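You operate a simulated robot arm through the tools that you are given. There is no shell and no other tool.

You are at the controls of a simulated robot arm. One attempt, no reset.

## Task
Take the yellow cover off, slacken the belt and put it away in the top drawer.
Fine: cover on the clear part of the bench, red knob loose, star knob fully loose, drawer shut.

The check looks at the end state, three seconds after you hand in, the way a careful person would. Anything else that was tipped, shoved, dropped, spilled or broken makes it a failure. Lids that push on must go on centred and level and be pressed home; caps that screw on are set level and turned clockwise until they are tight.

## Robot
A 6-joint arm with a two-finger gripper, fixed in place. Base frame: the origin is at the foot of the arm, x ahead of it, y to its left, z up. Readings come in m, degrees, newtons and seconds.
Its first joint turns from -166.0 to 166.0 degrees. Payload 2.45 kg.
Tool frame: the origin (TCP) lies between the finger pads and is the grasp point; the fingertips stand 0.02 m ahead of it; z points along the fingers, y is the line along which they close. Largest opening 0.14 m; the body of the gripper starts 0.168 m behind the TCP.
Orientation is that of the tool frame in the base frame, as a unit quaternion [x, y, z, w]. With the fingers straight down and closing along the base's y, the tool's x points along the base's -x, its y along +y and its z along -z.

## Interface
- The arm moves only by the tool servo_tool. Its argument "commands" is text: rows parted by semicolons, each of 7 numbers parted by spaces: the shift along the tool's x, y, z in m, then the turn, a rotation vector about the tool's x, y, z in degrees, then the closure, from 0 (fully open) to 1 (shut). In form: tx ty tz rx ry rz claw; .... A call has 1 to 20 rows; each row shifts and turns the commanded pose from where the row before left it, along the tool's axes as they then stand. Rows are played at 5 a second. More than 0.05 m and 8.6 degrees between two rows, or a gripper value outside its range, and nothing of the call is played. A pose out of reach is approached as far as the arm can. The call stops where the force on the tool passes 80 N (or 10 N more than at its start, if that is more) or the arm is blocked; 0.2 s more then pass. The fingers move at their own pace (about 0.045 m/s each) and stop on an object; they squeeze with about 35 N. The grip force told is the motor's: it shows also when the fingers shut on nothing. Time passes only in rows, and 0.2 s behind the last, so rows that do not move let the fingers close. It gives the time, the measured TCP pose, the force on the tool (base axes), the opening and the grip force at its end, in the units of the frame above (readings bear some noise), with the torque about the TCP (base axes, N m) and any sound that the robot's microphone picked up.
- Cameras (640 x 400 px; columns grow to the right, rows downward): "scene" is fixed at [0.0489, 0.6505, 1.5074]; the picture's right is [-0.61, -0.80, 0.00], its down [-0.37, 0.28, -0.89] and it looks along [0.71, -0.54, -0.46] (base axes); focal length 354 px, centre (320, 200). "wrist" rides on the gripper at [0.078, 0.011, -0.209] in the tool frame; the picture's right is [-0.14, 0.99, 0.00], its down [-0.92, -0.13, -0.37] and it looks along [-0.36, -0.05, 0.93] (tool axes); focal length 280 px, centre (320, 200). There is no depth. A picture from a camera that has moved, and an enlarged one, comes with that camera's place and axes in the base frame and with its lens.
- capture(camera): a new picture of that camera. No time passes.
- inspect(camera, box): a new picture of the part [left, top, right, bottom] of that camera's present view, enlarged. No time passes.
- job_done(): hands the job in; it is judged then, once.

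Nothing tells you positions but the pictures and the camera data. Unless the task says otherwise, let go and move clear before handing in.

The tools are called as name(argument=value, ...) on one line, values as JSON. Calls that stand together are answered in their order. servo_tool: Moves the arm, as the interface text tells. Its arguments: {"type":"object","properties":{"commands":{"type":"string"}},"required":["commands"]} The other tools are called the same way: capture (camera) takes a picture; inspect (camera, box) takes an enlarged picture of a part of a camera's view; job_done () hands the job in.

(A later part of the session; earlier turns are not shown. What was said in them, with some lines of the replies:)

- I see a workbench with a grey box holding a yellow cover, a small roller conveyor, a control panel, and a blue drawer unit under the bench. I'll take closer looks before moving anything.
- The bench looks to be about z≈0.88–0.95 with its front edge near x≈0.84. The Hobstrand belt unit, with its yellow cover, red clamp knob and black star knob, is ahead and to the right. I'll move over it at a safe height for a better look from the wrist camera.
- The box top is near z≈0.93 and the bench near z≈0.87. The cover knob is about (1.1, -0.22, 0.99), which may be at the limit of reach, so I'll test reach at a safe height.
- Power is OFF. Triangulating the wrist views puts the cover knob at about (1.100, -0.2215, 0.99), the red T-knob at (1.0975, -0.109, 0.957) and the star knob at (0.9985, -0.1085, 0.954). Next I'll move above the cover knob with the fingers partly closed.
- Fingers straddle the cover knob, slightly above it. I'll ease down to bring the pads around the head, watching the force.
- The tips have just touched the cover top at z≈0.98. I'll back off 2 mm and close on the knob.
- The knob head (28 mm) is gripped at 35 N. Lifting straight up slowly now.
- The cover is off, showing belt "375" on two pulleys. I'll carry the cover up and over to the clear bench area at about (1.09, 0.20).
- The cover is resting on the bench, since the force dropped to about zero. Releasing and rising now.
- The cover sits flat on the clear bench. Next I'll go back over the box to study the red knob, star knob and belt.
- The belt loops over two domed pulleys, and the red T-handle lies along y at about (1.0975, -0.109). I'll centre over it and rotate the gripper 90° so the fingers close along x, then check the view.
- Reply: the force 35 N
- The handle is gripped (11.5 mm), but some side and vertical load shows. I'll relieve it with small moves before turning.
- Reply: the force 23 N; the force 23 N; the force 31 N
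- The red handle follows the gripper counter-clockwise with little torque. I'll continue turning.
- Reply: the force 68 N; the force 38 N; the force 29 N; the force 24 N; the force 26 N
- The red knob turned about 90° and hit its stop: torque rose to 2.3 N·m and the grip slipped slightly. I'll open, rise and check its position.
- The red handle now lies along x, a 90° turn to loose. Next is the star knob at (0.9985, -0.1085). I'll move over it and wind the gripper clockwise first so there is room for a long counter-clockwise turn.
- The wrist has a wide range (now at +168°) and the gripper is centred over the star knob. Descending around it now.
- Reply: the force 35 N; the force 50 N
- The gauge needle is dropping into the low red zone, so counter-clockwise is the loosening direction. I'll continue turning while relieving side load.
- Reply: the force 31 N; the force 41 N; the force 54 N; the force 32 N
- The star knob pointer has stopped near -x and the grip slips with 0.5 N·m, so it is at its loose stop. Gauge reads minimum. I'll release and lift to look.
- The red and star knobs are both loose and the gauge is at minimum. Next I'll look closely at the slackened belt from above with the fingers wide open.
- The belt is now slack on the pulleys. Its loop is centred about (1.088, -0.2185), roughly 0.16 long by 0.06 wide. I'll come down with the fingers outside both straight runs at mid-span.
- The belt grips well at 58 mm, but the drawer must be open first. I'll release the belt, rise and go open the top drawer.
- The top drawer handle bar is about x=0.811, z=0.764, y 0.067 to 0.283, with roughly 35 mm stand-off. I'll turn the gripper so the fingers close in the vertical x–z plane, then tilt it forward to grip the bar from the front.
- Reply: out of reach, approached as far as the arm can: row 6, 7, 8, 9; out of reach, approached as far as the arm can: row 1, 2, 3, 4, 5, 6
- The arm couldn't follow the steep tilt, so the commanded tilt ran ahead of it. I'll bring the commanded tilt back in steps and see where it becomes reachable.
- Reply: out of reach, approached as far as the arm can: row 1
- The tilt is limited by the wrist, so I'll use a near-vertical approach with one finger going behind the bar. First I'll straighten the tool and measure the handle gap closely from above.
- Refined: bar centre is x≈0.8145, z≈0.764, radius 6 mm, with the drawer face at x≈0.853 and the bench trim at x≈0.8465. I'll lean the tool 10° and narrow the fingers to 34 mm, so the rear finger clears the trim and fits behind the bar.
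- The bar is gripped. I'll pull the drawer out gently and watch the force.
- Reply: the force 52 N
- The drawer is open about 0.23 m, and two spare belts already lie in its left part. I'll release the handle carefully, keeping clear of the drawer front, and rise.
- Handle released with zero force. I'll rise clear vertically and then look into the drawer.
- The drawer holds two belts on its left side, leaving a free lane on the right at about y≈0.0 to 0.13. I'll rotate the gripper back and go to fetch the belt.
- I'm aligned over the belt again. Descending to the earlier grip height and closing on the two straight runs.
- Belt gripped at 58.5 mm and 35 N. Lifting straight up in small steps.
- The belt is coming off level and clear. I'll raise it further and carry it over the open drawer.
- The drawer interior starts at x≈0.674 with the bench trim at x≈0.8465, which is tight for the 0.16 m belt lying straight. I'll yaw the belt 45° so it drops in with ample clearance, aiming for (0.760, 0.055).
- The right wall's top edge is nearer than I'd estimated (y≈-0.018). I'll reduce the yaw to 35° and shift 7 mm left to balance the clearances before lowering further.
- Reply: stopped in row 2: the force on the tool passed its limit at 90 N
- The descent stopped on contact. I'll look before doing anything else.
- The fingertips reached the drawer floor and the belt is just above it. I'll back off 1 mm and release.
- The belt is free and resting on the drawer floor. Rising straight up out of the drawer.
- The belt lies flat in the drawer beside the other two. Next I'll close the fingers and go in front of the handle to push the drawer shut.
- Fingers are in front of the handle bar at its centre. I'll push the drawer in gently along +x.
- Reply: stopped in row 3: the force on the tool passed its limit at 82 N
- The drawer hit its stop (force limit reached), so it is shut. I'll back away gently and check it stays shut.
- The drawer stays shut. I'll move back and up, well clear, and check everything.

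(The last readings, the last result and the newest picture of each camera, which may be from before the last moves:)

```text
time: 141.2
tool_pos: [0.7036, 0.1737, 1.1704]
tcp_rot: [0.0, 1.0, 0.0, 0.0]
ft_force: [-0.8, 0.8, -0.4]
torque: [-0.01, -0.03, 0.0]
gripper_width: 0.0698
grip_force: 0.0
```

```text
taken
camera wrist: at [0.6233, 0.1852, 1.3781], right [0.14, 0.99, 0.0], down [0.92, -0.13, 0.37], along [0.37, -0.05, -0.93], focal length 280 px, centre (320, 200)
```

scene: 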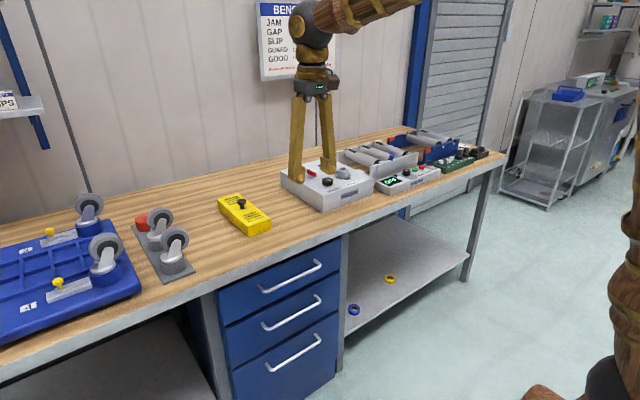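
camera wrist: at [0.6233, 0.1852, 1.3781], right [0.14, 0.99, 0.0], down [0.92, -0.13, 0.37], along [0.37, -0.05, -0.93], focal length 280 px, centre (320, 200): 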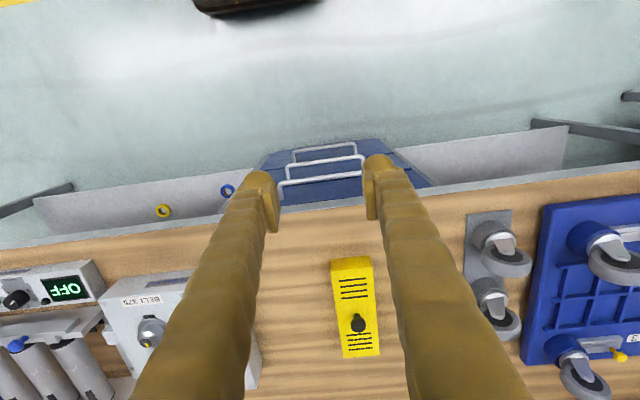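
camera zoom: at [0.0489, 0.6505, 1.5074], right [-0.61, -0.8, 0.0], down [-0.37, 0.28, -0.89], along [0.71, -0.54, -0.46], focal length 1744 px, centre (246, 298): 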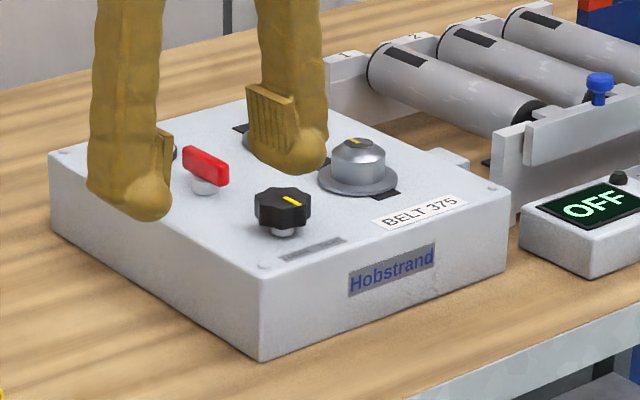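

The drawer looks just as it did at the start, and the cover and unit are in place. I'll take one more look at the knobs from above before handing in.

servo_tool(commands="-0.04 -0.03 0 0 0 0 0; -0.04 -0.03 0 0 0 0 0; -0.04 -0.03 0 0 0 0 0; -0.04 -0.03 0 0 0 0 0; -0.04 -0.03 0 0 0 0 0; -0.04 -0.03 0 0 0 0 0; -0.04 -0.04 0 0 0 0 0; 0 -0.04 0 0 0 0 0; 0 0 0 0 0 0 0; 0 0 0 0 0 0 0")

capture(camera="wrist")

inspect(camera="wrist", box=[240, 60, 400, 200])

inspect(camera="scene", box=[275, 150, 345, 200])

```text
refused: row 7 steps farther than a row can; nothing moved
```

```text
taken
camera wrist: at [0.6233, 0.1852, 1.3781], right [0.14, 0.99, 0.0], down [0.92, -0.13, 0.37], along [0.37, -0.05, -0.93], focal length 280 px, centre (320, 200)
```

wrist: 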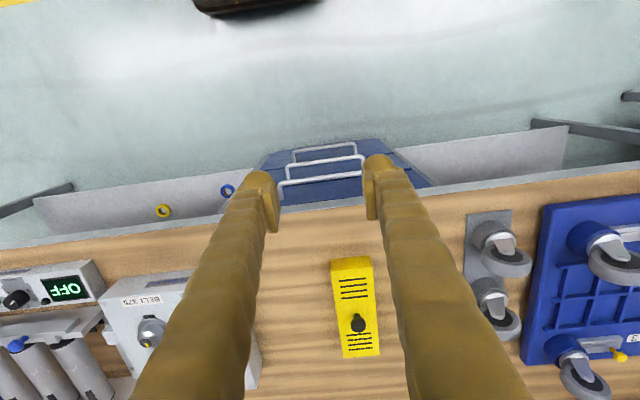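

```text
2.86 times, centred on (320, 130) of wrist
camera zoom: at [0.6233, 0.1852, 1.3781], right [0.14, 0.99, 0.0], down [0.92, -0.13, 0.37], along [0.37, -0.05, -0.93], focal length 801 px, centre (320, 400)
```

zoom: 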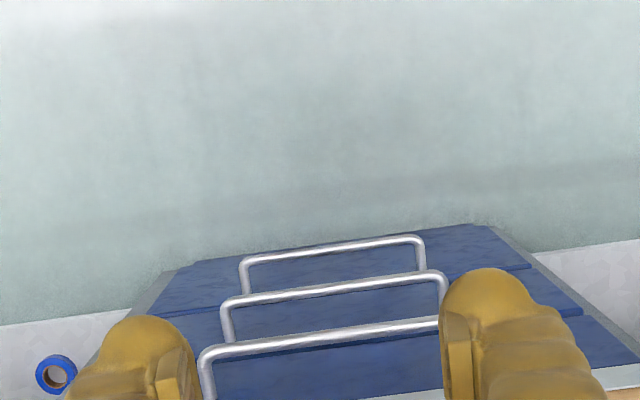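

```text
8.00 times, centred on (310, 175) of scene
camera zoom: at [0.0489, 0.6505, 1.5074], right [-0.61, -0.8, 0.0], down [-0.37, 0.28, -0.89], along [0.71, -0.54, -0.46], focal length 2835 px, centre (400, 400)
```

zoom: 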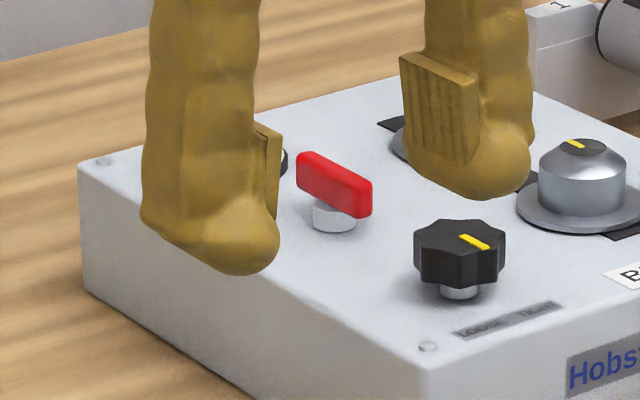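

The move was refused because one row was too long. I'll repeat it with shorter steps.

servo_tool(commands="-0.038 -0.03 0 0 0 0 0.3; -0.038 -0.03 0 0 0 0 0; -0.038 -0.03 0 0 0 0 0; -0.038 -0.03 0 0 0 0 0; -0.038 -0.03 0 0 0 0 0; -0.038 -0.03 0 0 0 0 0; -0.038 -0.03 0 0 0 0 0; -0.02 -0.035 0 0 0 0 0; 0 0 0 0 0 0 0; 0 0 0 0 0 0 0")

capture(camera="wrist")

inspect(camera="wrist", box=[200, 60, 400, 220])

inspect(camera="scene", box=[275, 150, 345, 200])

```text
time: 143.4
tool_pos: [0.9857, -0.0733, 1.1718]
tcp_rot: [0.0, 1.0, 0.0, 0.0]
ft_force: [1.5, -0.1, -1.0]
torque: [0.02, -0.02, -0.04]
gripper_width: 0.14
grip_force: 0.1
```

```text
taken
camera wrist: at [0.907, -0.061, 1.3792], right [0.14, 0.99, 0.0], down [0.92, -0.13, 0.37], along [0.36, -0.05, -0.93], focal length 280 px, centre (320, 200)
```

wrist: 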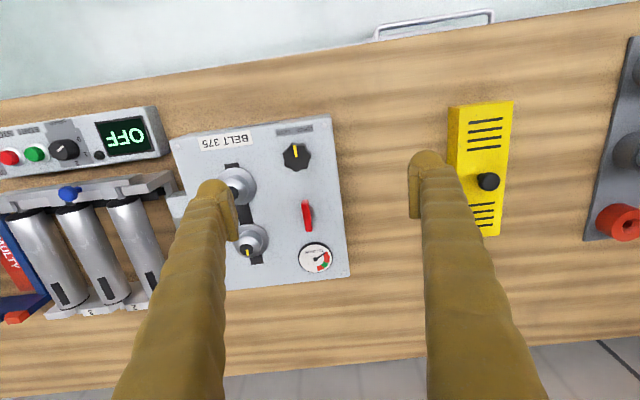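

```text
2.50 times, centred on (300, 140) of wrist
camera zoom: at [0.907, -0.061, 1.3792], right [0.14, 0.99, 0.0], down [0.92, -0.13, 0.37], along [0.36, -0.05, -0.93], focal length 701 px, centre (370, 350)
```

zoom: 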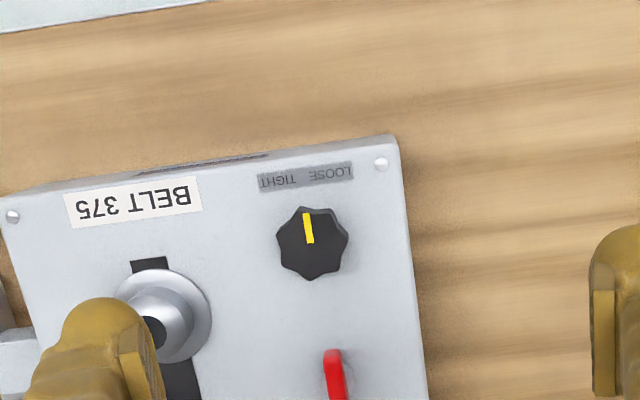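

```text
8.00 times, centred on (310, 175) of scene
camera zoom: at [0.0489, 0.6505, 1.5074], right [-0.61, -0.8, 0.0], down [-0.37, 0.28, -0.89], along [0.71, -0.54, -0.46], focal length 2835 px, centre (400, 400)
```

zoom: 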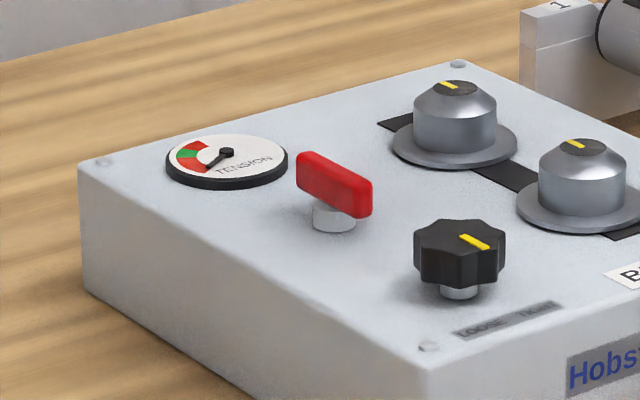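

The star knob pointer is unchanged at its loose stop, the red knob is loose, the gauge is at minimum and the drawer is shut. The cover sits flat on the clear bench. I'll move the arm back to a clear position near the start and hand in.

servo_tool(commands="0.03 0.02 -0.02 0 0 0 0; 0.036 0.03 -0.01 0 0 0 0; 0.036 0.03 -0.01 0 0 0 0; 0.036 0.03 -0.01 0 0 0 0; 0.036 0.03 -0.01 0 0 0 0; 0.036 0.03 0 0 0 0 0; 0.036 0.03 0 0 0 0 0; 0.03 0.02 0 0 0 0 0; 0 0 0 0 0 0 0; 0 0 0 0 0 0 0")

capture(camera="scene")

inspect(camera="scene", box=[180, 140, 400, 300])

```text
time: 145.6
tool_pos: [0.7142, 0.1503, 1.2276]
tcp_rot: [0.001, 1.0, 0.0, 0.0]
ft_force: [0.4, -0.1, 0.9]
torque: [0.01, 0.02, 0.01]
gripper_width: 0.1399
grip_force: 0.0
```

```text
taken
```

scene: 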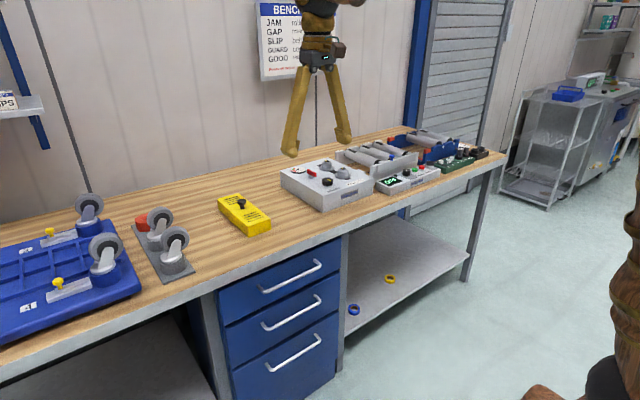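

```text
2.50 times, centred on (290, 220) of scene
camera zoom: at [0.0489, 0.6505, 1.5074], right [-0.61, -0.8, 0.0], down [-0.37, 0.28, -0.89], along [0.71, -0.54, -0.46], focal length 886 px, centre (395, 150)
```

zoom: 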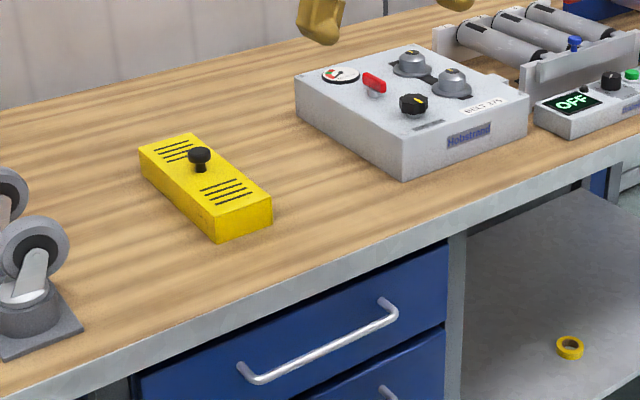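

Everything is in its final state: the cover is flat on the clear bench, both knobs are loose, the belt is in the top drawer and the drawer is shut. The arm is clear with the gripper open, so I'm handing in.

job_done()

```text
The job is handed in.
```

The job is handed in. The yellow cover is off, and the slackened belt is in the top drawer with the drawer shut.

- **Cover:** it sits flat on the clear part of the bench, between the belt unit and the casters.
- **Red knob:** I turned it about 90° counter-clockwise until it hit its stop.
- **Star knob:** I turned it counter-clockwise until it would go no further and the gripper slipped on it. The gauge reads minimum tension. I took that as fully loose and did not grip it a second time to check.
- **Belt:** belt 375 lies flat in the top drawer, to the right of the two spare belts that were already there.
- **Drawer:** I pushed it to its stop, and it stayed shut after I backed off.

Two moves hit the force limit and stopped: the fingertips reaching the drawer floor, and the drawer reaching its stop. Nothing looked moved or damaged afterwards.
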